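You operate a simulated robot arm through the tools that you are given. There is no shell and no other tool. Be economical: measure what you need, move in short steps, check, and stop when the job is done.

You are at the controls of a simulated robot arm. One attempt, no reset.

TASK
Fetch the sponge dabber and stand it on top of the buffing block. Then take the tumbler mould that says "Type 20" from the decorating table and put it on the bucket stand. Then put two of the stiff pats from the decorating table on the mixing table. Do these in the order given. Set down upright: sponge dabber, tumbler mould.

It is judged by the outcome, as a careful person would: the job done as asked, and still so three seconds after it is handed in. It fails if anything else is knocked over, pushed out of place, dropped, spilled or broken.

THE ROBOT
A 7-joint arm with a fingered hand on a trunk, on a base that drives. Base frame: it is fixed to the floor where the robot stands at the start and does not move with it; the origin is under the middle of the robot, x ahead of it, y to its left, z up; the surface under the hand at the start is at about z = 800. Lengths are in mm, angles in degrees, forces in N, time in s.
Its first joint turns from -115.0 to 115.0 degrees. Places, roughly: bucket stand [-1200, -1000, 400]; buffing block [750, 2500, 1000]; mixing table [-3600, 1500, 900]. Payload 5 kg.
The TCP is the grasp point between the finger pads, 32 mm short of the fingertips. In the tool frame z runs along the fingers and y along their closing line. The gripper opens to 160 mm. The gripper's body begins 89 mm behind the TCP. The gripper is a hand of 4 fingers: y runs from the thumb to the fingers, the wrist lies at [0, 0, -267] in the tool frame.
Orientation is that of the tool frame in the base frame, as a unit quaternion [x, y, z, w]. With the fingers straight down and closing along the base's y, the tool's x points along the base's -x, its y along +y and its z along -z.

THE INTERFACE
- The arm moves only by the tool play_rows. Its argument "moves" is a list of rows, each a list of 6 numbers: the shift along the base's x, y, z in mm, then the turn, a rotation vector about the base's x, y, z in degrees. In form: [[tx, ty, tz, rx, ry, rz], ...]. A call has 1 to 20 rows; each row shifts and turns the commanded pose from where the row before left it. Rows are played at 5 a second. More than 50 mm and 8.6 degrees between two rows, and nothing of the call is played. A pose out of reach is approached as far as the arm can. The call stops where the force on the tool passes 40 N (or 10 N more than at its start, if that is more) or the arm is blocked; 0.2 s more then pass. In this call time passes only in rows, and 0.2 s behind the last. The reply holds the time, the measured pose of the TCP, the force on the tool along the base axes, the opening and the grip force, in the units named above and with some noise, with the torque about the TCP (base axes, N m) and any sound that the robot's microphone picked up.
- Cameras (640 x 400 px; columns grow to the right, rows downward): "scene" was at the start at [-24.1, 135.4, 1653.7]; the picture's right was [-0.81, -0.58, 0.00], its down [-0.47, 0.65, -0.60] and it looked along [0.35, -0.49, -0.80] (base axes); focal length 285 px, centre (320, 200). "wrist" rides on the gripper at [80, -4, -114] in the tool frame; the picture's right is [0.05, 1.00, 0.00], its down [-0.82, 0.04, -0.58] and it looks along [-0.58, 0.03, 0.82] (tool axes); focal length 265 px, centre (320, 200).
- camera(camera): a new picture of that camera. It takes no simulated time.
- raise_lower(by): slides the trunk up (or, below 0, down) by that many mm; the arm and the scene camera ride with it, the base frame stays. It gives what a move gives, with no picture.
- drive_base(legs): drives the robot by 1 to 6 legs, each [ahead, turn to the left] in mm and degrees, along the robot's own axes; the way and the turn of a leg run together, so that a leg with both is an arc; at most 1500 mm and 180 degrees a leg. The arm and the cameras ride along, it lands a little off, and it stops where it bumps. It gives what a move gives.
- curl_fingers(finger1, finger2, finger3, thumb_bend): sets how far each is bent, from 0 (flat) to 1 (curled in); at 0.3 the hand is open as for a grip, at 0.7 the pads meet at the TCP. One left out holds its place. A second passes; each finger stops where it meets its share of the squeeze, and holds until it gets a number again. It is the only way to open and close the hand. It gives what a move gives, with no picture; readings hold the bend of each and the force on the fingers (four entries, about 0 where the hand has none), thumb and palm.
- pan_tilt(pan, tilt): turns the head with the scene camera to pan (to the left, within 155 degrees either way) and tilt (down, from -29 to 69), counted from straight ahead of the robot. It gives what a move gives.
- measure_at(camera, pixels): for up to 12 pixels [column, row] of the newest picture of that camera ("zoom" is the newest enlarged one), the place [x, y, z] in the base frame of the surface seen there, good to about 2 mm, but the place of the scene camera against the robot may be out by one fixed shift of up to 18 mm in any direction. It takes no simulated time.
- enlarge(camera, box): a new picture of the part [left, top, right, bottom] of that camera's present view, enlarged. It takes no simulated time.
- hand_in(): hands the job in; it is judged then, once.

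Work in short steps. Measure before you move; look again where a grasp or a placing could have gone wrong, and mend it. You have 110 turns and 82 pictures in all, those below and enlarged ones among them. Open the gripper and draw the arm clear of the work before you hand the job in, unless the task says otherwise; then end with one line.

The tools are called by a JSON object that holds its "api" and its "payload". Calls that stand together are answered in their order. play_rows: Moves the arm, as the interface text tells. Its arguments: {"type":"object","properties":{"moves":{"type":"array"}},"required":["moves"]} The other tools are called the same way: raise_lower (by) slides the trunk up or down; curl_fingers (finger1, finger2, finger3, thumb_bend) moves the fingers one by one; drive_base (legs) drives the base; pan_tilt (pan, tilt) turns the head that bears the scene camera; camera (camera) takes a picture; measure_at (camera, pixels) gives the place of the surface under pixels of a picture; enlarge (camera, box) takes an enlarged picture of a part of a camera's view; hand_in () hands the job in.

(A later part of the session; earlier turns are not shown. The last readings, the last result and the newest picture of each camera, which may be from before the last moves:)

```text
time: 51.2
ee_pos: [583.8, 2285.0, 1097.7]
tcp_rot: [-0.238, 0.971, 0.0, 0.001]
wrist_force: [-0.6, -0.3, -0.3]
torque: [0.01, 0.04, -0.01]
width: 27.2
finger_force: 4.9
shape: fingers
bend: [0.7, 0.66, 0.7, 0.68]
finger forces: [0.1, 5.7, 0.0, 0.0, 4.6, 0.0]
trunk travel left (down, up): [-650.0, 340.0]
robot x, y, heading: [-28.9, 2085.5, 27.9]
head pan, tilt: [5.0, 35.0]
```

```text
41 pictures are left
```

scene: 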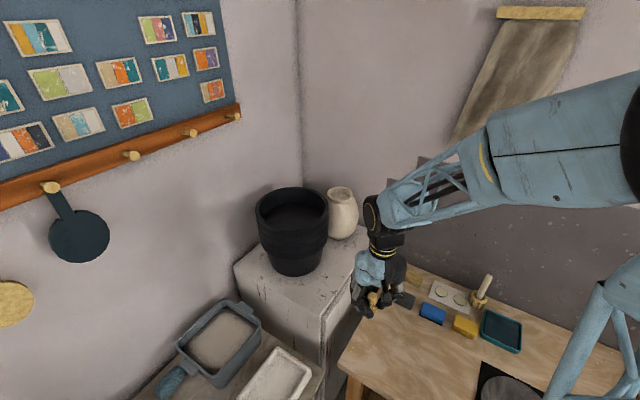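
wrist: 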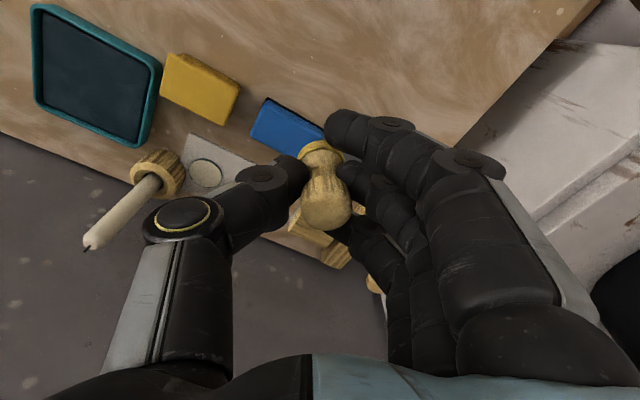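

Block is behind the dabber in view; I go ~130 mm further forward so it appears above the dabber.

{"api": "play_rows", "payload": {"moves": [[40, 20, 0, 0, 0, 0], [40, 20, 0, 0, 0, 0], [36, 20, 0, 0, 0, 0]]}}

{"api": "camera", "payload": {"camera": "wrist"}}

```text
time: 52.0
ee_pos: [699.2, 2344.6, 1098.9]
tcp_rot: [-0.238, 0.971, 0.0, 0.001]
wrist_force: [-0.2, 0.4, -0.8]
torque: [0.03, 0.05, -0.01]
width: 27.2
finger_force: 5.0
shape: fingers
bend: [0.7, 0.66, 0.7, 0.68]
finger forces: [0.0, 5.6, 0.1, 0.0, 4.6, 0.0]
trunk travel left (down, up): [-650.0, 340.0]
robot x, y, heading: [-30.1, 2089.5, 27.6]
head pan, tilt: [5.0, 35.0]
```

```text
40 pictures are left
```

wrist: 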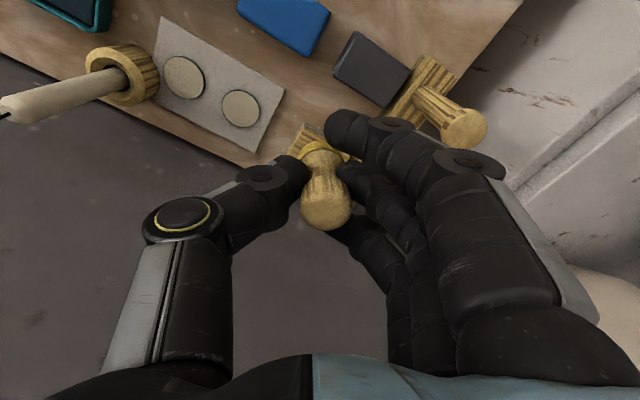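

The block's edge shows at (308,135). I measure it, the post top and grey block with the wrist camera.

{"api": "measure_at", "payload": {"camera": "wrist", "pixels": [[310, 128], [300, 140], [296, 150], [318, 132], [350, 157], [465, 130], [370, 70], [245, 165]]}}

{"api": "measure_at", "payload": {"camera": "scene", "pixels": [[400, 290]]}}

{"api": "enlarge", "payload": {"camera": "scene", "box": [365, 225, 495, 325]}}

```text
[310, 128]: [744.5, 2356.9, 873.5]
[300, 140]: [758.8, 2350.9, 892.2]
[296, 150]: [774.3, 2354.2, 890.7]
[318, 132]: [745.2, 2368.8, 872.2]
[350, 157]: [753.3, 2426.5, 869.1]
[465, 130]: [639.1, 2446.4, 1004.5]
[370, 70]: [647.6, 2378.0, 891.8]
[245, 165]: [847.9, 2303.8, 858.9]
```

```text
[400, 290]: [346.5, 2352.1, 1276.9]
```

```text
4.00 times, centred on (430, 275) of scene
```

zoom: 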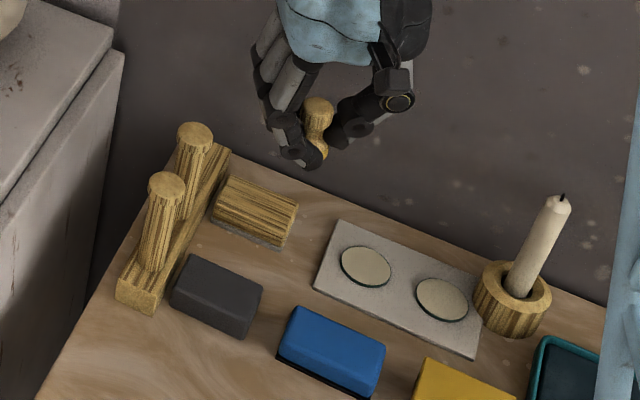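

I measure the same points in the scene zoom to get the shift, plus the block's top corners.

{"api": "measure_at", "payload": {"camera": "zoom", "pixels": [[166, 184], [195, 137], [222, 185], [297, 210], [214, 215], [284, 243], [255, 213], [216, 280], [240, 195], [270, 225], [300, 205], [286, 235]]}}

{"api": "enlarge", "payload": {"camera": "wrist", "box": [260, 20, 500, 170]}}

{"api": "measure_at", "payload": {"camera": "zoom", "pixels": [[545, 285], [300, 140], [130, 280], [115, 300], [95, 340], [150, 310]]}}

```text
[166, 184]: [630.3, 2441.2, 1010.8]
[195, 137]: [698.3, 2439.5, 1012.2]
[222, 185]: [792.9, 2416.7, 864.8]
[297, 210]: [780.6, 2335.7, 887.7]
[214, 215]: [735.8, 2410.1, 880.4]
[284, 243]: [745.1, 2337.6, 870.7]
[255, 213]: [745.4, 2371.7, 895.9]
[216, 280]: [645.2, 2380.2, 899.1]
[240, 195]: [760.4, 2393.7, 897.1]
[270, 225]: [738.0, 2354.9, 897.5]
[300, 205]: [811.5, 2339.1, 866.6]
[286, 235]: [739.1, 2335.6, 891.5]
```

```text
2.67 times, centred on (380, 95) of wrist
```

zoom: 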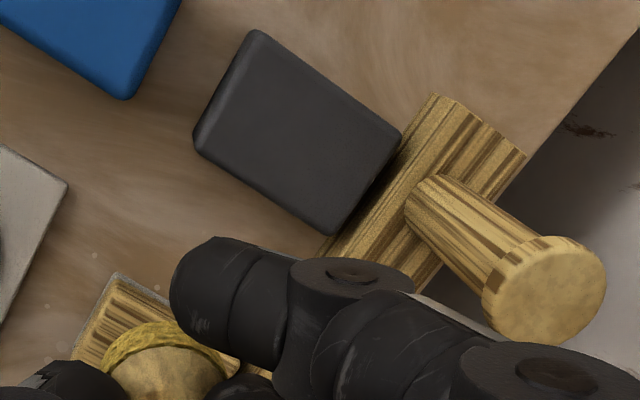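

```text
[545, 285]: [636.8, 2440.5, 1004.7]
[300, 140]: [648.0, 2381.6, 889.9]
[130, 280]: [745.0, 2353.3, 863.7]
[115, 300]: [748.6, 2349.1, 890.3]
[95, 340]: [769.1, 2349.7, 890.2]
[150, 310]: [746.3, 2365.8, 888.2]
```

Corrected block top ≈ centre (764,2373,890). The rack posts (top 1005) are close to the finger side, so I yaw the hand +64° (fingers toward the robot side) while moving over the block, still high.

{"api": "play_rows", "payload": {"moves": [[8, 4, 0, 0, 0, 8], [8, 4, 0, 0, 0, 8], [8, 4, 0, 0, 0, 8], [8, 4, 0, 0, 0, 8], [8, 4, 0, 0, 0, 8], [8, 4, 0, 0, 0, 8], [8, 3, 0, 0, 0, 8], [9, 2, 0, 0, 0, 8], [0, 0, -40, 0, 0, 0], [0, 0, -40, 0, 0, 0], [0, 0, -35, 0, 0, 0]]}}

{"api": "enlarge", "payload": {"camera": "scene", "box": [365, 225, 495, 325]}}

{"api": "camera", "payload": {"camera": "wrist"}}

```text
time: 54.4
ee_pos: [761.7, 2374.7, 982.1]
tcp_rot: [0.717, -0.697, -0.002, -0.001]
wrist_force: [-0.1, -0.1, -0.6]
torque: [0.0, 0.01, 0.0]
width: 27.2
finger_force: 5.7
shape: fingers
bend: [0.7, 0.66, 0.7, 0.68]
finger forces: [0.1, 5.5, 0.0, 0.0, 4.7, 0.1]
trunk travel left (down, up): [-650.0, 340.0]
robot x, y, heading: [-32.2, 2085.3, 27.5]
head pan, tilt: [5.0, 35.0]
```

```text
4.00 times, centred on (430, 275) of scene
```

zoom: 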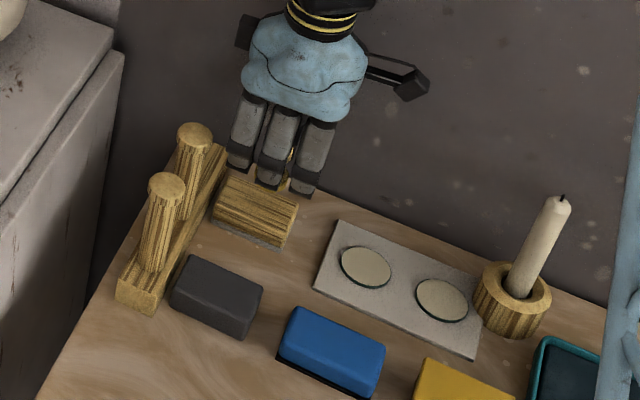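

```text
36 pictures are left
```

wrist: 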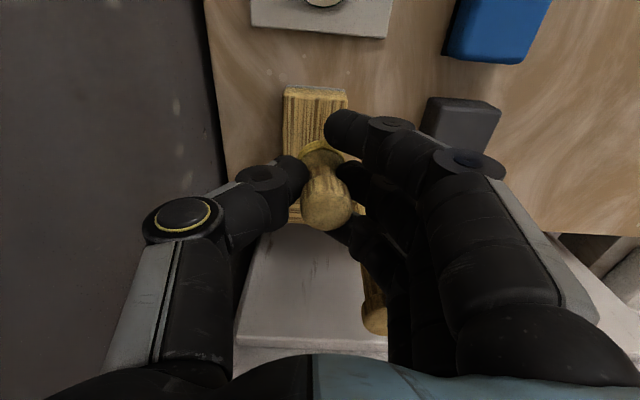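

Now the block is visible beneath the dabber (cols 285–365, rows 85–222). I measure its edges.

{"api": "measure_at", "payload": {"camera": "wrist", "pixels": [[288, 110], [345, 110], [316, 100], [316, 92], [292, 215], [292, 222], [362, 212], [375, 320], [290, 160]]}}

```text
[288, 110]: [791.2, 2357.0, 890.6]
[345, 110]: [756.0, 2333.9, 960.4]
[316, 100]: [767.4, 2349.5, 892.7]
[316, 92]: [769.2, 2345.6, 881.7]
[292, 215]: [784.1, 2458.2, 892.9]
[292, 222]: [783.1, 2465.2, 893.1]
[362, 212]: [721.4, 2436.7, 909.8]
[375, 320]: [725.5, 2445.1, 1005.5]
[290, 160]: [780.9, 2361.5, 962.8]
```

Block centre ≈(766,2382), top ≈892. I shift (+4,+4) and descend gently to contact (expected TCP z≈937).

{"api": "play_rows", "payload": {"moves": [[4, 4, -10, 0, 0, 0], [0, 0, -15, 0, 0, 0], [0, 0, -12, 0, 0, 0], [0, 0, -4, 0, 0, 0], [0, 0, -2, 0, 0, 0]]}}

{"api": "enlarge", "payload": {"camera": "scene", "box": [385, 235, 455, 295]}}

```text
time: 55.6
ee_pos: [767.3, 2377.6, 940.7]
tcp_rot: [0.717, -0.697, 0.0, 0.001]
wrist_force: [0.5, -0.9, -0.9]
torque: [-0.03, -0.02, 0.02]
width: 27.2
finger_force: 4.9
shape: fingers
bend: [0.7, 0.66, 0.7, 0.68]
finger forces: [0.0, 5.5, 0.0, 0.0, 4.8, 0.0]
trunk travel left (down, up): [-650.0, 340.0]
robot x, y, heading: [-30.6, 2086.7, 27.8]
head pan, tilt: [5.0, 35.0]
```

```text
6.67 times, centred on (420, 265) of scene
```

zoom: 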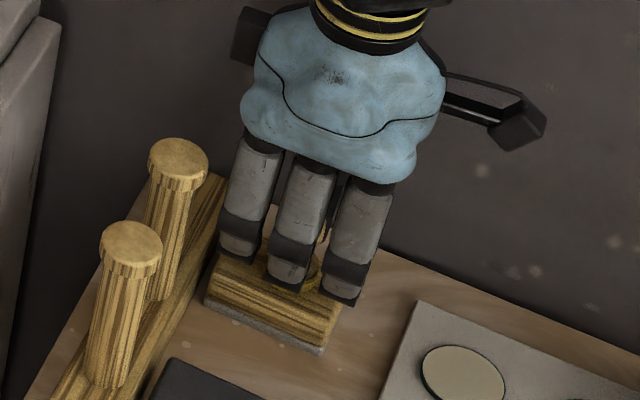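

Hand is well centred over the block. I lower in 1 mm steps watching force.

{"api": "play_rows", "payload": {"moves": [[0, 0, -1.5, 0, 0, 0], [0, 0, -1.5, 0, 0, 0], [0, 0, -1, 0, 0, 0]]}}

```text
time: 56.4
ee_pos: [767.9, 2377.0, 939.2]
tcp_rot: [0.716, -0.698, 0.0, -0.001]
wrist_force: [-0.3, -2.3, 15.8]
torque: [-0.06, 0.26, 0.03]
width: 27.4
finger_force: 12.0
shape: fingers
bend: [0.7, 0.69, 0.7, 0.68]
finger forces: [0.0, 16.0, 0.0, 0.0, 8.1, 0.0]
trunk travel left (down, up): [-650.0, 340.0]
robot x, y, heading: [-29.1, 2086.7, 27.7]
head pan, tilt: [5.0, 35.0]
```

Contact made (15.8 N). I ease up 2 mm and open the fingers slightly, then look.

{"api": "play_rows", "payload": {"moves": [[0, 0, 1.5, 0, 0, 0]]}}

{"api": "curl_fingers", "payload": {"finger1": 0.55, "finger2": 0.55, "finger3": 0.55, "thumb_bend": 0.57}}

{"api": "camera", "payload": {"camera": "wrist"}}

```text
time: 56.8
ee_pos: [766.7, 2376.6, 938.8]
tcp_rot: [0.717, -0.697, -0.001, -0.001]
wrist_force: [0.3, -0.9, 10.4]
torque: [-0.05, 0.13, 0.05]
width: 27.3
finger_force: 10.2
shape: fingers
bend: [0.7, 0.68, 0.7, 0.68]
finger forces: [0.1, 12.4, 0.0, 0.0, 7.6, 0.0]
trunk travel left (down, up): [-650.0, 340.0]
robot x, y, heading: [-30.6, 2087.4, 27.7]
head pan, tilt: [5.0, 35.0]
```

```text
time: 57.8
ee_pos: [766.9, 2378.4, 938.9]
tcp_rot: [0.717, -0.697, -0.001, 0.0]
wrist_force: [0.5, 0.1, 0.6]
torque: [-0.03, 0.01, 0.0]
width: 69.1
finger_force: 0.1
shape: fingers
bend: [0.55, 0.55, 0.55, 0.56]
finger forces: [0.0, 0.0, 0.1, 0.0, 0.1, 0.0]
trunk travel left (down, up): [-650.0, 340.0]
robot x, y, heading: [-28.6, 2088.5, 27.9]
head pan, tilt: [5.0, 35.0]
```

```text
34 pictures are left
```

wrist: 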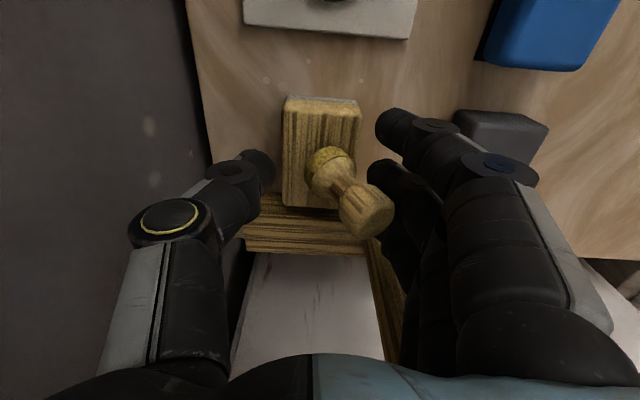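

The dabber seems to lean to the right in view (base (332,165), top (366,210)). I measure and enlarge.

{"api": "measure_at", "payload": {"camera": "wrist", "pixels": [[366, 215], [380, 210], [352, 210], [330, 160], [345, 185], [300, 140], [322, 105], [288, 150], [355, 130]]}}

{"api": "enlarge", "payload": {"camera": "wrist", "box": [250, 80, 450, 250]}}

```text
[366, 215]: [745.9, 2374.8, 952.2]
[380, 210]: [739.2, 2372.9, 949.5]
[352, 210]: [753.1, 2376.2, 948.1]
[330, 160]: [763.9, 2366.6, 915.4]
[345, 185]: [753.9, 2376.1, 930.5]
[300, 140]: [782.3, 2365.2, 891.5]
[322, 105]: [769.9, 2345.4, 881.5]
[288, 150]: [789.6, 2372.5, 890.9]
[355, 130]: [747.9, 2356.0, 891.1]
```

```text
2.35 times, centred on (350, 165) of wrist
```

zoom: 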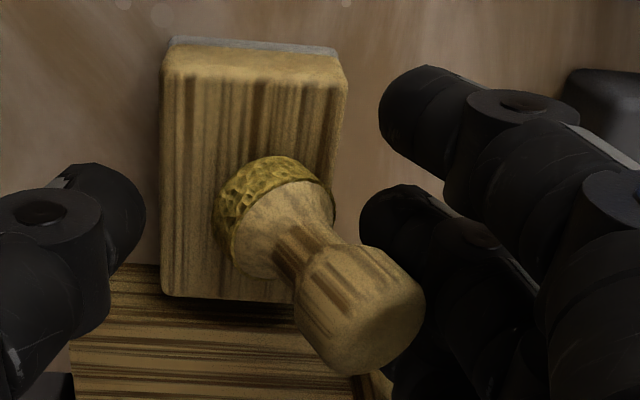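

The dabber leans toward finger 2. I gently close finger 2 to push the handle upright toward the thumb (thumb as backstop).

{"api": "curl_fingers", "payload": {"finger2": 0.62, "thumb_bend": 0.62}}

{"api": "enlarge", "payload": {"camera": "wrist", "box": [250, 80, 450, 250]}}

```text
time: 58.8
ee_pos: [766.9, 2377.2, 938.8]
tcp_rot: [0.717, -0.697, 0.0, 0.001]
wrist_force: [-1.2, 0.2, 0.0]
torque: [-0.01, 0.0, 0.01]
width: 59.0
finger_force: 0.1
shape: fingers
bend: [0.55, 0.62, 0.55, 0.62]
finger forces: [0.0, 0.0, 0.0, 0.1, 0.0, 0.0]
trunk travel left (down, up): [-650.0, 340.0]
robot x, y, heading: [-27.6, 2088.4, 27.7]
head pan, tilt: [5.0, 35.0]
```

```text
2.35 times, centred on (350, 165) of wrist
```

zoom: 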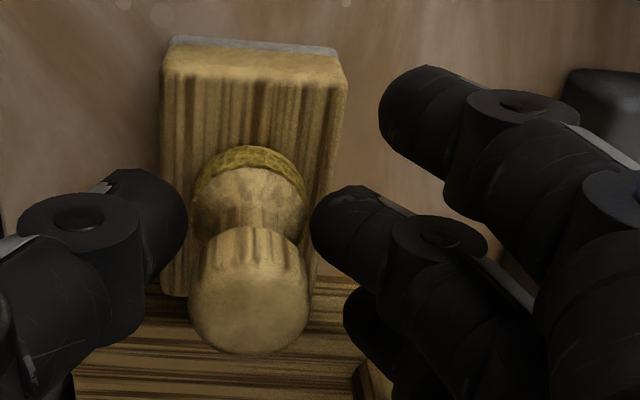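

It is upright now (base centred on the block). I open the fingers again and check.

{"api": "curl_fingers", "payload": {"finger1": 0.5, "finger2": 0.5, "finger3": 0.5, "thumb_bend": 0.5}}

{"api": "enlarge", "payload": {"camera": "wrist", "box": [250, 80, 450, 250]}}

```text
time: 59.8
ee_pos: [768.5, 2378.1, 939.7]
tcp_rot: [0.717, -0.697, 0.0, 0.0]
wrist_force: [-0.2, -0.4, -0.2]
torque: [0.03, 0.0, -0.04]
width: 90.4
finger_force: 0.1
shape: fingers
bend: [0.5, 0.5, 0.5, 0.5]
finger forces: [0.0, 0.0, 0.0, 0.0, 0.0, 0.0]
trunk travel left (down, up): [-650.0, 340.0]
robot x, y, heading: [-27.8, 2084.3, 27.9]
head pan, tilt: [5.0, 35.0]
```

```text
2.35 times, centred on (350, 165) of wrist
```

zoom: 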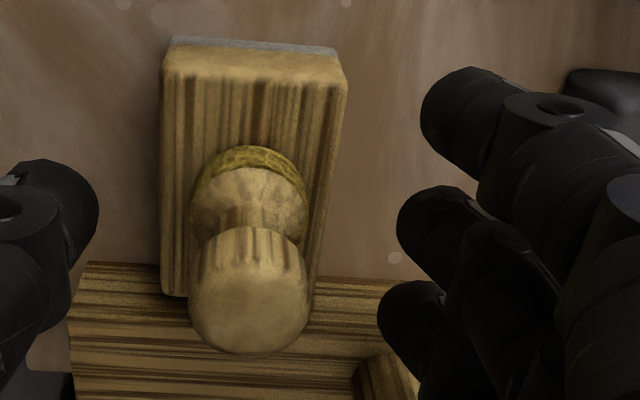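

Standing free. I raise the hand straight up, then retract and yaw it back.

{"api": "play_rows", "payload": {"moves": [[0, 0, 20, 0, 0, 0], [0, 0, 40, 0, 0, 0], [0, 0, 48, 0, 0, 0], [0, 0, 48, 0, 0, 0], [0, 0, 48, 0, 0, 0], [-41, -7, 0, 0, 0, -7.1], [-41, -7, 0, 0, 0, -7.1], [-41, -7, 0, 0, 0, -7.1], [-41, -7, 0, 0, 0, -7.1], [-41, -8, 0, 0, 0, -7.1], [-41, -8, 0, 0, 0, -7.1], [-41, -8, 0, 0, 0, -7.1], [-41, -8, 0, 0, 0, -7.1], [-42, -8, 0, 0, 0, -7.2]]}}

{"api": "enlarge", "payload": {"camera": "scene", "box": [365, 225, 495, 325]}}

```text
time: 62.8
ee_pos: [394.1, 2311.1, 1141.7]
tcp_rot: [-0.238, 0.971, 0.0, 0.001]
wrist_force: [-0.2, 0.4, 1.0]
torque: [0.01, -0.05, -0.01]
width: 90.7
finger_force: 0.0
shape: fingers
bend: [0.5, 0.5, 0.5, 0.5]
finger forces: [0.0, 0.0, 0.0, 0.0, 0.0, 0.1]
trunk travel left (down, up): [-650.0, 340.0]
robot x, y, heading: [-33.0, 2090.3, 27.9]
head pan, tilt: [5.0, 35.0]
```

```text
4.00 times, centred on (430, 275) of scene
```

zoom: 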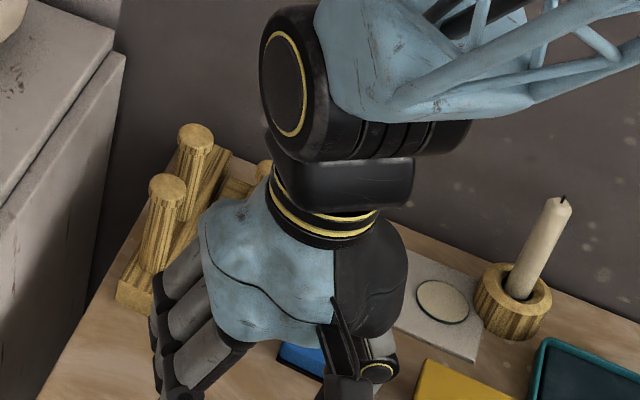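

Dabber stands on the block (top at (262,170)). I drive back the way I came, to face the mould on the decorating table.

{"api": "drive_base", "payload": {"legs": [[0, 10], [-250, 0], [0, 52], [-1300, 0], [-540, 0], [0, -90]]}}

{"api": "pan_tilt", "payload": {"pan": 8, "tilt": 40}}

{"api": "camera", "payload": {"camera": "scene"}}

```text
time: 80.8
ee_pos: [220.9, 60.5, 1141.8]
tcp_rot: [0.007, 1.0, 0.0, -0.001]
wrist_force: [-1.1, 0.0, 0.5]
torque: [0.02, 0.02, 0.01]
width: 90.7
finger_force: 0.1
shape: fingers
bend: [0.5, 0.5, 0.5, 0.5]
finger forces: [0.0, 0.0, 0.0, 0.0, 0.0, 0.0]
trunk travel left (down, up): [-650.0, 340.0]
robot x, y, heading: [-261.2, 65.7, -0.7]
head pan, tilt: [5.0, 35.0]
```

```text
time: 81.4
ee_pos: [222.0, 60.9, 1141.7]
tcp_rot: [0.006, 1.0, 0.001, -0.001]
wrist_force: [0.0, -0.5, 0.8]
torque: [-0.02, 0.02, 0.01]
width: 91.1
finger_force: 0.1
shape: fingers
bend: [0.5, 0.5, 0.5, 0.5]
finger forces: [0.0, 0.0, 0.0, 0.1, 0.1, 0.0]
trunk travel left (down, up): [-650.0, 340.0]
robot x, y, heading: [-259.7, 66.8, -0.7]
head pan, tilt: [8.0, 40.0]
```

```text
29 pictures are left
```

scene: 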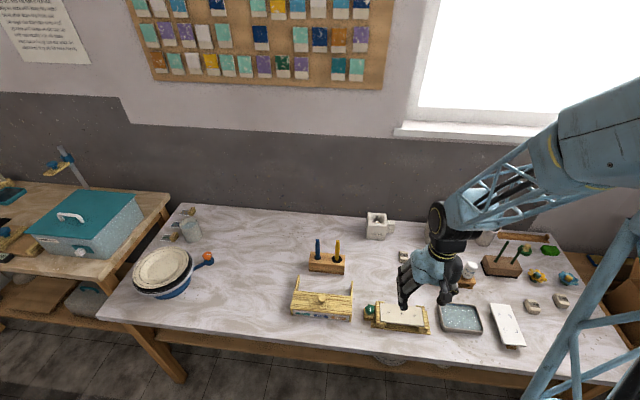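

I measure the mould's geometry in an enlarged view before approaching.

{"api": "enlarge", "payload": {"camera": "scene", "box": [355, 200, 425, 250]}}

{"api": "measure_at", "payload": {"camera": "zoom", "pixels": [[108, 115], [290, 110], [115, 340], [280, 335], [200, 330], [200, 300], [340, 250], [395, 180], [330, 190], [120, 220], [275, 220], [370, 300]]}}

```text
8.00 times, centred on (390, 225) of scene
```

zoom: 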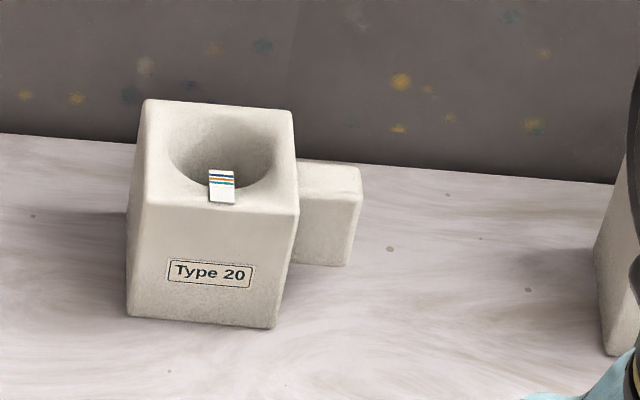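

```text
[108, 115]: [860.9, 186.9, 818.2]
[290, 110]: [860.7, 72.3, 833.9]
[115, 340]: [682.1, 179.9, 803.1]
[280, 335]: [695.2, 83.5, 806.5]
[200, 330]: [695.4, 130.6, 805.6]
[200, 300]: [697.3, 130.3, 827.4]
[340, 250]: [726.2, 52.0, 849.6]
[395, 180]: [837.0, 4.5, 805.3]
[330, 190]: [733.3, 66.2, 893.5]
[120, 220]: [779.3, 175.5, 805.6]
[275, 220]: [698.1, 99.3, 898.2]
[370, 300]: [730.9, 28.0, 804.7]
```

Mould: front face x≈697, y≈88–172, top ≈900, lug on the -y side, wall at x≈860. I'll grip front-to-back (hand yawed +90°, thumb toward the wall). First drive ahead and bring the hand over.

{"api": "drive_base", "payload": {"legs": [[220, 0.7]]}}

{"api": "play_rows", "payload": {"moves": [[18, 7, 0, 0, 0, 8], [18, 7, 0, 0, 0, 8], [18, 7, 0, 0, 0, 8], [18, 7, 0, 0, 0, 8], [18, 7, 0, 0, 0, 8], [18, 7, 0, 0, 0, 8], [18, 7, 0, 0, 0, 8], [18, 6, 0, 0, 0, 8], [18, 6, 0, 0, 0, 8], [18, 6, 0, 0, 0, 8], [18, 6, 0, 0, 0, 8], [30, 0, 0, 0, 0, 2], [30, 0, 0, 0, 0, 0], [20, 0, 0, 0, 0, 0]]}}

{"api": "camera", "payload": {"camera": "wrist"}}

```text
time: 83.1
ee_pos: [442.8, 67.7, 1141.9]
tcp_rot: [-0.002, 1.0, 0.0, 0.0]
wrist_force: [-0.3, -0.1, -0.5]
torque: [0.01, 0.06, -0.02]
width: 90.8
finger_force: 0.1
shape: fingers
bend: [0.5, 0.5, 0.5, 0.5]
finger forces: [0.0, 0.0, 0.0, 0.0, 0.0, 0.0]
trunk travel left (down, up): [-650.0, 340.0]
robot x, y, heading: [-39.4, 71.3, 0.3]
head pan, tilt: [8.0, 40.0]
```

```text
time: 86.1
ee_pos: [720.4, 138.8, 1141.3]
tcp_rot: [0.709, -0.705, 0.0, 0.001]
wrist_force: [-0.9, -0.3, -0.1]
torque: [0.0, 0.0, 0.03]
width: 90.8
finger_force: 0.0
shape: fingers
bend: [0.5, 0.5, 0.5, 0.5]
finger forces: [0.0, 0.0, 0.1, 0.0, 0.0, 0.1]
trunk travel left (down, up): [-650.0, 340.0]
robot x, y, heading: [-32.1, 64.6, 0.3]
head pan, tilt: [8.0, 40.0]
```

```text
27 pictures are left
```

wrist: 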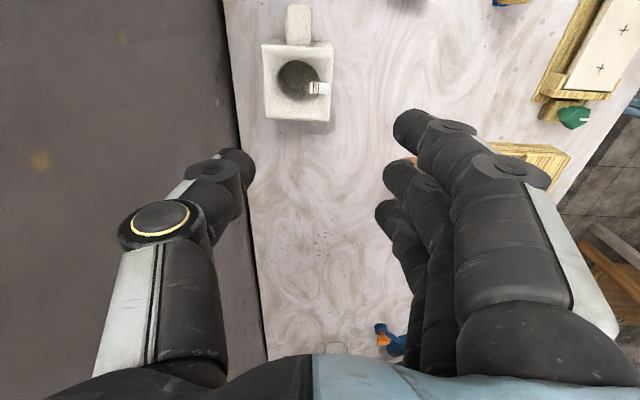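

The mould top spans cols 264–333, rows 43–120. I measure its corners.

{"api": "measure_at", "payload": {"camera": "wrist", "pixels": [[268, 48], [330, 46], [269, 112], [328, 114], [300, 114], [267, 80], [330, 80], [300, 50], [300, 120], [300, 10], [240, 100]]}}

```text
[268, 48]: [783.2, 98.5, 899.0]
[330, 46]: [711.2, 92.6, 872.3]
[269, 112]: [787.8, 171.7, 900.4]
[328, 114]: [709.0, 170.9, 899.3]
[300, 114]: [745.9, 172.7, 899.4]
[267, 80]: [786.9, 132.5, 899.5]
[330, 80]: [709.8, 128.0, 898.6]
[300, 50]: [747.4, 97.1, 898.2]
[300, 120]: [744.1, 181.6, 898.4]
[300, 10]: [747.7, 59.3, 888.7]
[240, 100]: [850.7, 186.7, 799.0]
```

Mould top centre (748,137,899), 85 mm deep in x. I set the opening to ~130 mm, move over the centre and lower the trunk 150.

{"api": "curl_fingers", "payload": {"finger1": 0.38, "finger2": 0.38, "finger3": 0.38, "thumb_bend": 0.38}}

{"api": "play_rows", "payload": {"moves": [[27, -2, 0, 0, 0, 0]]}}

{"api": "raise_lower", "payload": {"by": -150}}

{"api": "play_rows", "payload": {"moves": [[0, 0, -30, 0, 0, 0], [0, 0, -30, 0, 0, 0]]}}

{"api": "camera", "payload": {"camera": "wrist"}}

```text
time: 87.1
ee_pos: [719.7, 140.2, 1141.6]
tcp_rot: [0.709, -0.706, 0.001, 0.0]
wrist_force: [0.3, 0.2, -0.7]
torque: [0.02, 0.05, -0.02]
width: 138.7
finger_force: 0.1
shape: fingers
bend: [0.38, 0.38, 0.38, 0.38]
finger forces: [0.0, 0.1, 0.1, 0.0, 0.0, 0.1]
trunk travel left (down, up): [-650.0, 340.0]
robot x, y, heading: [-38.4, 65.4, 0.2]
head pan, tilt: [8.0, 40.0]
```

```text
time: 87.5
ee_pos: [748.2, 137.8, 1142.1]
tcp_rot: [0.708, -0.706, 0.0, 0.0]
wrist_force: [0.3, -0.2, 0.4]
torque: [-0.02, 0.04, 0.01]
width: 138.9
finger_force: 0.0
shape: fingers
bend: [0.38, 0.38, 0.38, 0.38]
finger forces: [0.0, 0.0, 0.0, 0.1, 0.0, 0.1]
trunk travel left (down, up): [-650.0, 340.0]
robot x, y, heading: [-37.1, 65.4, 0.1]
head pan, tilt: [8.0, 40.0]
```

```text
time: 89.3
ee_pos: [746.5, 137.6, 992.0]
tcp_rot: [0.709, -0.706, 0.0, 0.0]
wrist_force: [0.0, -0.4, -0.7]
torque: [0.02, -0.03, -0.01]
width: 138.9
finger_force: 0.0
shape: fingers
bend: [0.38, 0.38, 0.38, 0.38]
finger forces: [0.0, 0.0, 0.0, 0.1, 0.1, 0.0]
trunk travel left (down, up): [-500.0, 490.0]
robot x, y, heading: [-36.0, 67.1, 0.3]
head pan, tilt: [8.0, 40.0]
```

```text
time: 89.9
ee_pos: [746.1, 139.3, 932.5]
tcp_rot: [0.708, -0.706, 0.0, 0.0]
wrist_force: [0.9, -0.4, -0.8]
torque: [-0.02, 0.01, 0.01]
width: 138.8
finger_force: 0.0
shape: fingers
bend: [0.38, 0.38, 0.38, 0.38]
finger forces: [0.0, 0.0, 0.0, 0.1, 0.0, 0.0]
trunk travel left (down, up): [-500.0, 490.0]
robot x, y, heading: [-38.3, 65.2, 0.1]
head pan, tilt: [8.0, 40.0]
```

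```text
26 pictures are left
```

wrist: 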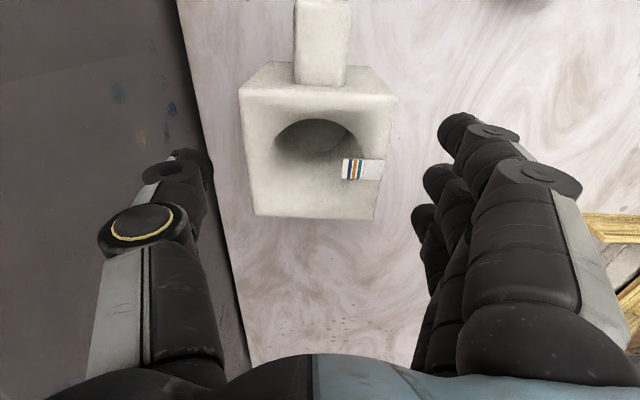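

Fingers straddle the mould cleanly. I descend to z≈857 and close.

{"api": "play_rows", "payload": {"moves": [[1, -1, -30, 0, 0, 0], [0, 0, -30, 0, 0, 0], [0, 0, -15, 0, 0, 0]]}}

{"api": "curl_fingers", "payload": {"finger1": 0.75, "finger2": 0.75, "finger3": 0.75, "thumb_bend": 0.75}}

{"api": "play_rows", "payload": {"moves": [[0, 0, 5, 0, 0, 0], [0, 0, 15, 0, 0, 0]]}}

{"api": "camera", "payload": {"camera": "wrist"}}

```text
time: 90.7
ee_pos: [747.2, 137.8, 857.5]
tcp_rot: [0.708, -0.706, 0.0, 0.0]
wrist_force: [0.8, 0.4, -0.2]
torque: [0.01, -0.01, 0.02]
width: 138.5
finger_force: 0.1
shape: fingers
bend: [0.38, 0.38, 0.38, 0.38]
finger forces: [0.0, 0.0, 0.0, 0.0, 0.0, 0.1]
trunk travel left (down, up): [-500.0, 490.0]
robot x, y, heading: [-39.9, 63.2, -0.2]
head pan, tilt: [8.0, 40.0]
```

```text
time: 91.7
ee_pos: [748.6, 137.3, 857.9]
tcp_rot: [0.708, -0.706, 0.0, 0.0]
wrist_force: [1.3, 0.1, 0.4]
torque: [0.05, 0.24, 0.01]
width: 94.8
finger_force: 30.3
shape: fingers
bend: [0.49, 0.49, 0.49, 0.56]
finger forces: [9.8, 9.8, 9.7, 0.1, 31.3, 0.0]
trunk travel left (down, up): [-500.0, 490.0]
robot x, y, heading: [-36.9, 64.1, 0.3]
head pan, tilt: [8.0, 40.0]
```

```text
time: 92.3
ee_pos: [748.3, 135.9, 877.4]
tcp_rot: [0.708, -0.706, -0.001, 0.0]
wrist_force: [0.3, -0.3, -6.6]
torque: [0.06, -0.02, -0.02]
width: 95.1
finger_force: 29.3
shape: fingers
bend: [0.49, 0.49, 0.49, 0.56]
finger forces: [9.8, 10.0, 9.9, 0.0, 29.5, 0.0]
trunk travel left (down, up): [-500.0, 490.0]
robot x, y, heading: [-35.3, 68.4, 0.3]
head pan, tilt: [8.0, 40.0]
```

```text
25 pictures are left
```

wrist: 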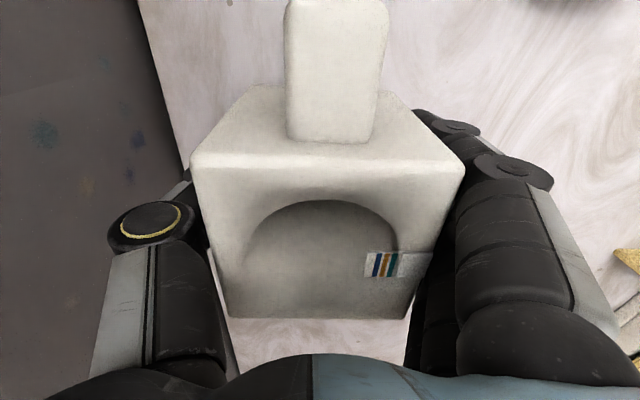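

Held firmly (≈0.7 kg, level). I lift, retract, back off and turn toward the bucket stand.

{"api": "play_rows", "payload": {"moves": [[0, 0, 45, 0, 0, 0], [0, 0, 45, 0, 0, 0], [0, 0, 45, 0, 0, 0], [0, 0, 45, 0, 0, 0], [-45, 0, 0, 0, 0, 0], [-45, 0, 0, 0, 0, 0], [-45, -10, 0, 0, 0, 0], [-45, -10, 0, 0, 0, 0], [-45, -10, 0, 0, 0, 0], [-45, -10, 0, 0, 0, 0], [-35, -10, 0, 0, 0, 0]]}}

{"api": "drive_base", "payload": {"legs": [[-350, 0], [0, -132], [350, 0]]}}

{"api": "pan_tilt", "payload": {"pan": 8, "tilt": 45}}

{"api": "camera", "payload": {"camera": "scene"}}

```text
time: 94.7
ee_pos: [443.6, 87.9, 1060.3]
tcp_rot: [0.708, -0.706, 0.0, 0.0]
wrist_force: [-0.5, 0.5, -6.7]
torque: [0.03, 0.01, 0.02]
width: 95.1
finger_force: 29.2
shape: fingers
bend: [0.49, 0.49, 0.49, 0.56]
finger forces: [9.3, 9.7, 10.0, 0.0, 28.9, 0.0]
trunk travel left (down, up): [-500.0, 490.0]
robot x, y, heading: [-36.5, 66.0, 0.3]
head pan, tilt: [8.0, 40.0]
```

```text
time: 104.6
ee_pos: [-931.4, -560.8, 1058.4]
tcp_rot: [0.362, 0.932, 0.001, 0.0]
wrist_force: [0.2, -0.1, -6.5]
torque: [-0.06, -0.1, 0.01]
width: 94.3
finger_force: 26.4
shape: fingers
bend: [0.49, 0.49, 0.49, 0.56]
finger forces: [8.6, 8.9, 9.1, 0.1, 26.6, 0.0]
trunk travel left (down, up): [-500.0, 490.0]
robot x, y, heading: [-618.3, -192.6, -132.4]
head pan, tilt: [8.0, 40.0]
```

```text
time: 105.2
ee_pos: [-930.9, -560.9, 1058.8]
tcp_rot: [0.362, 0.932, 0.001, 0.001]
wrist_force: [1.1, 0.5, -7.3]
torque: [-0.04, -0.03, 0.02]
width: 94.2
finger_force: 26.8
shape: fingers
bend: [0.49, 0.49, 0.49, 0.56]
finger forces: [8.6, 8.9, 9.1, 0.0, 26.6, 0.0]
trunk travel left (down, up): [-500.0, 490.0]
robot x, y, heading: [-620.6, -190.7, -132.4]
head pan, tilt: [8.0, 45.0]
```

```text
24 pictures are left
```

scene: 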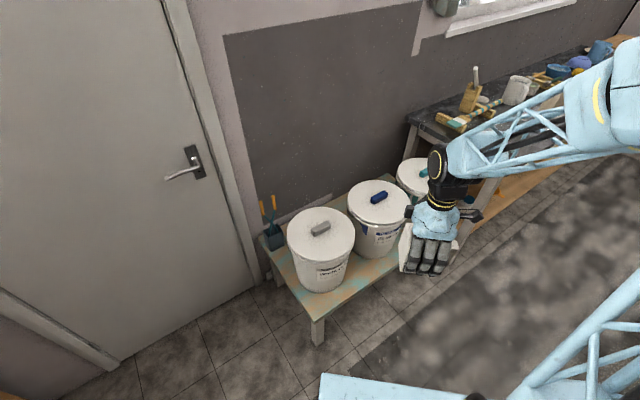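

I measure the stand's top surface and bucket bases to find free room.

{"api": "measure_at", "payload": {"camera": "scene", "pixels": [[316, 316], [270, 258], [290, 285], [330, 292], [350, 292], [322, 278], [360, 270], [380, 262], [395, 270], [310, 225], [378, 195], [348, 270]]}}

{"api": "enlarge", "payload": {"camera": "scene", "box": [250, 170, 420, 340]}}

```text
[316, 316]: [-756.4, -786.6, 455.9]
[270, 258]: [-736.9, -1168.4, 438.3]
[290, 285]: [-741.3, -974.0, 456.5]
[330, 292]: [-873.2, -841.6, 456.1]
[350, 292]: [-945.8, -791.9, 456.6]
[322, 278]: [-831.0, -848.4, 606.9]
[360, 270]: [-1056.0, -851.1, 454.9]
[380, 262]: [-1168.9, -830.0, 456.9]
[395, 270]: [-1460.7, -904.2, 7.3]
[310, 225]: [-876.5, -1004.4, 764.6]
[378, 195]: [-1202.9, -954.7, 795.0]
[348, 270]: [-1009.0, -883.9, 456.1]
```

```text
2.35 times, centred on (335, 255) of scene
```

zoom: 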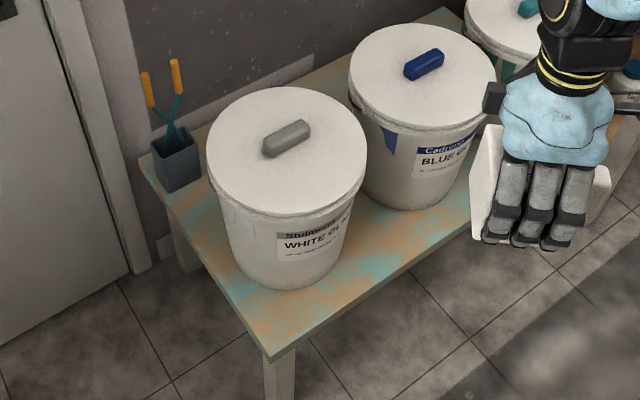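

Stand top z≈456, front edge y≈-786, left edge x≈-735. The notch between bucket 1 and 2 looks like the spot; I measure lid rims and edges precisely.

{"api": "measure_at", "payload": {"camera": "zoom", "pixels": [[212, 165], [362, 145], [290, 210], [275, 92], [354, 75], [490, 85], [430, 122], [415, 30], [280, 286], [405, 207], [370, 300], [440, 240]]}}

{"api": "measure_at", "payload": {"camera": "zoom", "pixels": [[370, 225], [400, 230], [360, 260], [340, 235], [300, 340], [230, 260], [330, 270], [365, 200]]}}

```text
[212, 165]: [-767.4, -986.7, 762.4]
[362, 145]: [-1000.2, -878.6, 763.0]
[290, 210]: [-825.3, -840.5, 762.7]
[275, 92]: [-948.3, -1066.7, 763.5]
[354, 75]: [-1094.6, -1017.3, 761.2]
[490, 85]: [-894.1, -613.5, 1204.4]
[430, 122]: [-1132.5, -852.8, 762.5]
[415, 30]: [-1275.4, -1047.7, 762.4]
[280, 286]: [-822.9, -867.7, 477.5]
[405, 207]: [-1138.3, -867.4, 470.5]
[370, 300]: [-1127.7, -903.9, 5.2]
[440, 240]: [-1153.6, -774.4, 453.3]
```

```text
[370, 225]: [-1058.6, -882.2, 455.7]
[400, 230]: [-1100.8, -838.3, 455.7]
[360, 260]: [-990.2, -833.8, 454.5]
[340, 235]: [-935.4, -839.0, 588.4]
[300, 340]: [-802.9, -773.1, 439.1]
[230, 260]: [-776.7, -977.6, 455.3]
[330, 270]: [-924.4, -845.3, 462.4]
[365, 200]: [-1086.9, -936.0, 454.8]
```

Buckets: centres ≈(-885,-956) and (-1202,-961), r≈130; notch middle x≈-1043. I'll set the mould at about (-1039,-842) with the thumb pointing into the notch and the lug toward -x. I park the robot facing -y in front of it.

{"api": "drive_base", "payload": {"legs": [[0, -47.6], [410, 0], [0, 90]]}}

{"api": "raise_lower", "payload": {"by": -200}}

{"api": "camera", "payload": {"camera": "wrist"}}

```text
time: 113.9
ee_pos: [-1022.1, -674.4, 1057.9]
tcp_rot: [0.017, 1.0, 0.0, 0.001]
wrist_force: [-1.1, 0.2, -6.3]
torque: [-0.01, -0.08, 0.04]
width: 93.6
finger_force: 24.7
shape: fingers
bend: [0.49, 0.49, 0.49, 0.57]
finger forces: [8.2, 8.2, 8.2, 0.0, 24.5, 0.0]
trunk travel left (down, up): [-500.0, 490.0]
robot x, y, heading: [-1028.7, -193.1, -91.8]
head pan, tilt: [8.0, 45.0]
```

```text
time: 116.1
ee_pos: [-1021.5, -675.0, 859.1]
tcp_rot: [0.017, 1.0, 0.0, 0.001]
wrist_force: [0.4, 0.2, -6.5]
torque: [0.0, -0.05, 0.0]
width: 93.6
finger_force: 24.5
shape: fingers
bend: [0.49, 0.49, 0.49, 0.57]
finger forces: [8.2, 8.2, 8.3, 0.0, 24.6, 0.0]
trunk travel left (down, up): [-300.0, 690.0]
robot x, y, heading: [-1026.9, -193.6, -92.3]
head pan, tilt: [8.0, 45.0]
```

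```text
22 pictures are left
```

wrist: 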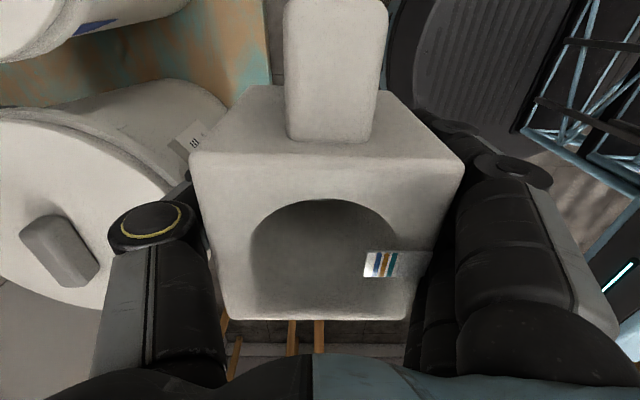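

I calibrate with the wrist camera: stand front edge near (268,60), bucket lids at left.

{"api": "measure_at", "payload": {"camera": "wrist", "pixels": [[262, 60], [255, 30], [220, 50], [168, 200], [20, 130], [100, 130], [150, 250], [60, 250], [150, 15], [90, 20], [185, 3], [172, 215]]}}

```text
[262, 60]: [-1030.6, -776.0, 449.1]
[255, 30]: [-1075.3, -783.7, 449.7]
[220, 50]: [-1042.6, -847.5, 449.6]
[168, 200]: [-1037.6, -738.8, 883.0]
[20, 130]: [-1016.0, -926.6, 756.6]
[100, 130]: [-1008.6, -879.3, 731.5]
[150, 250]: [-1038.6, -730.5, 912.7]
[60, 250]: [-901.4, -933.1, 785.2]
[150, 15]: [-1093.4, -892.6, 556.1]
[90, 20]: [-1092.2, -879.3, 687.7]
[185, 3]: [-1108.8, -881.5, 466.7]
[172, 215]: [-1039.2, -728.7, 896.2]
```

Stand top z=449.5, front edge y≈-768, bucket centres ≈(-886,-932), (-1203,-937). Target TCP (-1037,-820). I move above it, lower partly and check clearances.

{"api": "play_rows", "payload": {"moves": [[-4, -37, 0, 0, 0, 1], [-4, -37, 0, 0, 0, 1], [-4, -36, 0, 0, 0, 0], [-4, -35, 0, 0, 0, 0]]}}

{"api": "raise_lower", "payload": {"by": -170}}

{"api": "camera", "payload": {"camera": "wrist"}}

{"api": "camera", "payload": {"camera": "scene"}}

```text
time: 117.1
ee_pos: [-1038.3, -817.8, 857.0]
tcp_rot: [0.0, 1.0, 0.001, 0.0]
wrist_force: [-0.1, 0.9, -6.9]
torque: [0.01, -0.02, -0.02]
width: 93.4
finger_force: 25.6
shape: fingers
bend: [0.49, 0.49, 0.49, 0.57]
finger forces: [8.6, 8.6, 8.6, 0.0, 25.7, 0.0]
trunk travel left (down, up): [-300.0, 690.0]
robot x, y, heading: [-1026.7, -194.1, -91.8]
head pan, tilt: [8.0, 45.0]
```

```text
time: 118.0
ee_pos: [-1040.1, -818.4, 801.6]
tcp_rot: [0.001, 1.0, -0.001, -0.001]
wrist_force: [-4.6, 11.5, 20.5]
torque: [-0.79, -0.97, 0.26]
width: 96.5
finger_force: 37.8
shape: fingers
bend: [0.49, 0.51, 0.54, 0.57]
finger forces: [10.6, 13.7, 22.2, 0.1, 29.4, 0.0]
trunk travel left (down, up): [-239.0, 751.0]
robot x, y, heading: [-1022.3, -194.0, -91.8]
head pan, tilt: [8.0, 45.0]
stopped: the force on the tool passed its limit at 59 N (the readings are from after the stop); the commanded pose is now the measured one
```

```text
21 pictures are left
```

wrist: 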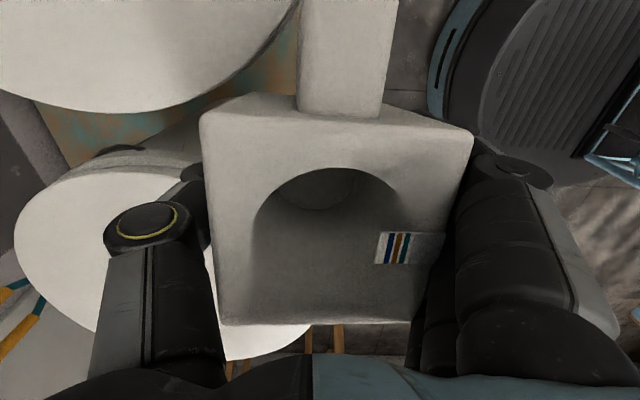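

```text
20 pictures are left
```

scene: 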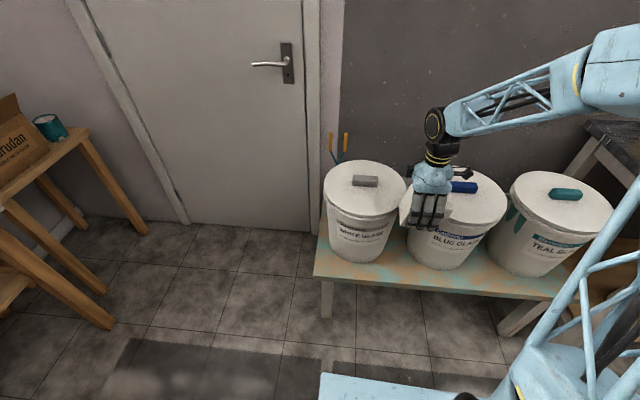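

The mould's corner touched a bucket lid (rims are wider than the lower body). I lift 40 mm and inspect the grip.

{"api": "play_rows", "payload": {"moves": [[0, 0, 20, 0, 0, 0], [0, 10, 25, 0, 0, 0], [0, 15, 0, 0, 0, 0]]}}

{"api": "camera", "payload": {"camera": "wrist"}}

{"api": "measure_at", "payload": {"camera": "wrist", "pixels": [[210, 165], [455, 160], [240, 310], [395, 308], [330, 180], [340, 60], [320, 140], [30, 250], [110, 70], [240, 40], [60, 300], [230, 350]]}}

```text
time: 118.8
ee_pos: [-1039.2, -794.0, 844.3]
tcp_rot: [0.001, 1.0, -0.001, -0.001]
wrist_force: [0.5, -0.6, -6.6]
torque: [-0.01, -0.03, -0.03]
width: 96.5
finger_force: 29.7
shape: fingers
bend: [0.5, 0.51, 0.53, 0.56]
finger forces: [8.2, 9.3, 13.5, 0.1, 28.7, 0.1]
trunk travel left (down, up): [-239.0, 751.0]
robot x, y, heading: [-1028.5, -196.2, -92.0]
head pan, tilt: [8.0, 45.0]
```

```text
19 pictures are left
```

wrist: 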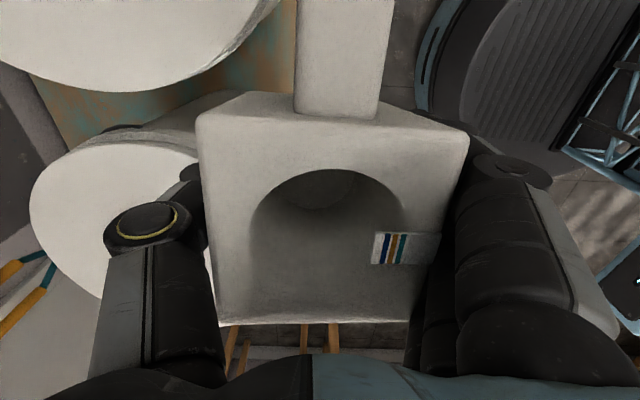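

```text
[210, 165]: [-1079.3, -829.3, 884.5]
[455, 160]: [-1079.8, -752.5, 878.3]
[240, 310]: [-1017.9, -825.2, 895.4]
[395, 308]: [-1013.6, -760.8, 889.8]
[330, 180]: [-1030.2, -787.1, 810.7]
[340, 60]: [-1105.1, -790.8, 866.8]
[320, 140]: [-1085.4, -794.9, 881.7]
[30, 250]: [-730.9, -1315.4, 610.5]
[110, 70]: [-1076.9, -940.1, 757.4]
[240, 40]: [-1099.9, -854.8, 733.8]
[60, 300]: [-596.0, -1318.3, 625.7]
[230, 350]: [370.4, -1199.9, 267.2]
```

The mould got tilted ~10° about y and ~5° about x in the grip. I level it by turning the hand (+4.8,+9.8) and shift front so it clears the rims, then check.

{"api": "play_rows", "payload": {"moves": [[1, 3, 0, 2.4, 4.9, 0], [1, 4, 0, 2.4, 4.9, 0]]}}

{"api": "camera", "payload": {"camera": "wrist"}}

{"api": "measure_at", "payload": {"camera": "wrist", "pixels": [[210, 165], [455, 160], [240, 310], [395, 308], [222, 240], [440, 230], [240, 40], [320, 140], [345, 50], [180, 150]]}}

```text
time: 119.4
ee_pos: [-1038.0, -786.5, 844.7]
tcp_rot: [0.001, 0.995, 0.042, -0.085]
wrist_force: [0.5, -0.5, -5.6]
torque: [-0.02, -0.12, 0.03]
width: 96.3
finger_force: 29.6
shape: fingers
bend: [0.5, 0.51, 0.53, 0.56]
finger forces: [8.1, 9.1, 13.5, 0.1, 28.7, 0.0]
trunk travel left (down, up): [-239.0, 751.0]
robot x, y, heading: [-1026.1, -194.4, -92.2]
head pan, tilt: [8.0, 45.0]
```

```text
18 pictures are left
```

wrist: 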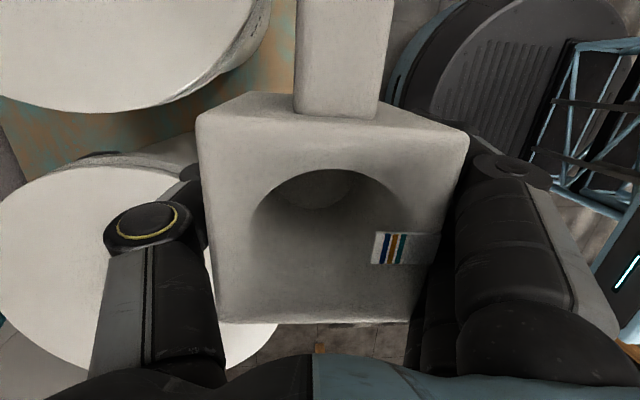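

```text
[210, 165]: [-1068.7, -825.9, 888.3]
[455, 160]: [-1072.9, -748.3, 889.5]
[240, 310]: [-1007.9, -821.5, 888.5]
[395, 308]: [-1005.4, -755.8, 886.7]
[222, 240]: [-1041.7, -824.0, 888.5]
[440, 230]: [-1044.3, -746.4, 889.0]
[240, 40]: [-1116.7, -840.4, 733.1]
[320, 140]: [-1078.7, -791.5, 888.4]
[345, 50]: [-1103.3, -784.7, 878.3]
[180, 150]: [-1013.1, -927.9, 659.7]
```

Level now, but the leaned hand would hit bucket 1's rim. Turning everything +90° about z makes the hand lean to the front and points the lug into the notch. I back off forward and try that yaw.

{"api": "play_rows", "payload": {"moves": [[0, 40, 10, 0, 0, 0], [0, 40, 10, 0, 0, 0], [0, 40, 0, 0, 0, 0], [0, 0, 0, 0, 0, 8], [0, 0, 0, 0, 0, 8], [0, 0, 0, 0, 0, 8], [0, 0, 0, 0, 0, 8], [0, 0, 0, 0, 0, 8], [0, 0, 0, 0, 0, 8], [0, 0, 0, 0, 0, 8], [0, 0, 0, 0, 0, 8], [0, 0, 0, 0, 0, 8], [0, 0, 0, 0, 0, 8], [0, 0, 0, 0, 0, 8], [0, 0, 0, 0, 0, 2]]}}

```text
time: 122.6
ee_pos: [-982.7, -619.5, 849.4]
tcp_rot: [-0.684, 0.723, -0.027, -0.095]
wrist_force: [-0.4, -0.6, -6.6]
torque: [0.11, -0.02, 0.06]
width: 96.4
finger_force: 29.5
shape: fingers
bend: [0.5, 0.51, 0.52, 0.56]
finger forces: [8.7, 8.9, 11.8, 0.0, 28.7, 0.0]
out of reach, approached as far as the arm can: row 4, 5, 13, 14, 15
trunk travel left (down, up): [-239.0, 751.0]
robot x, y, heading: [-1025.8, -196.6, -91.9]
head pan, tilt: [8.0, 45.0]
```

Yaw nearly reached; position lags because it's too close to the robot. I move outward again and see.

{"api": "play_rows", "payload": {"moves": [[0, -30, 0, 0, 0, 0], [0, -30, 0, 0, 0, 0], [0, -30, 0, 0, 0, 0]]}}

```text
time: 123.4
ee_pos: [-937.6, -661.3, 840.6]
tcp_rot: [-0.684, 0.723, -0.028, -0.094]
wrist_force: [-0.2, -0.3, -6.5]
torque: [0.06, -0.06, -0.03]
width: 96.2
finger_force: 29.3
shape: fingers
bend: [0.5, 0.51, 0.52, 0.56]
finger forces: [8.7, 8.9, 11.6, 0.0, 28.7, 0.1]
out of reach, approached as far as the arm can: row 1, 2, 3
trunk travel left (down, up): [-239.0, 751.0]
robot x, y, heading: [-1025.3, -194.7, -92.0]
head pan, tilt: [8.0, 45.0]
```

Wrist yaw limit reached; I undo 24° of yaw so the pose is consistent, then re-park the robot with heading ≈ -55° to gain yaw room.

{"api": "play_rows", "payload": {"moves": [[0, 0, 0, 0, 0, -8], [0, 0, 0, 0, 0, -8], [0, 0, 0, 0, 0, -8], [0, 30, 0, 0, 0, 0], [0, 30, 0, 0, 0, 0]]}}

{"api": "drive_base", "payload": {"legs": [[0, -88], [390, 0], [0, 125]]}}

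```text
time: 124.6
ee_pos: [-938.2, -601.2, 840.2]
tcp_rot: [-0.52, 0.848, -0.007, -0.098]
wrist_force: [-0.2, -0.9, -6.9]
torque: [0.1, 0.0, 0.04]
width: 96.1
finger_force: 28.4
shape: fingers
bend: [0.5, 0.51, 0.52, 0.56]
finger forces: [8.7, 8.9, 11.6, 0.1, 28.7, 0.1]
trunk travel left (down, up): [-239.0, 751.0]
robot x, y, heading: [-1026.4, -191.2, -91.8]
head pan, tilt: [8.0, 45.0]
```

```text
time: 136.4
ee_pos: [-1106.1, -471.2, 839.9]
tcp_rot: [0.762, -0.64, 0.039, 0.091]
wrist_force: [-0.1, -0.2, -6.6]
torque: [0.07, 0.03, -0.02]
width: 95.4
finger_force: 26.8
shape: fingers
bend: [0.5, 0.51, 0.52, 0.56]
finger forces: [8.2, 8.2, 10.6, 0.1, 27.0, 0.0]
trunk travel left (down, up): [-239.0, 751.0]
robot x, y, heading: [-1419.4, -202.6, -55.2]
head pan, tilt: [8.0, 45.0]
```

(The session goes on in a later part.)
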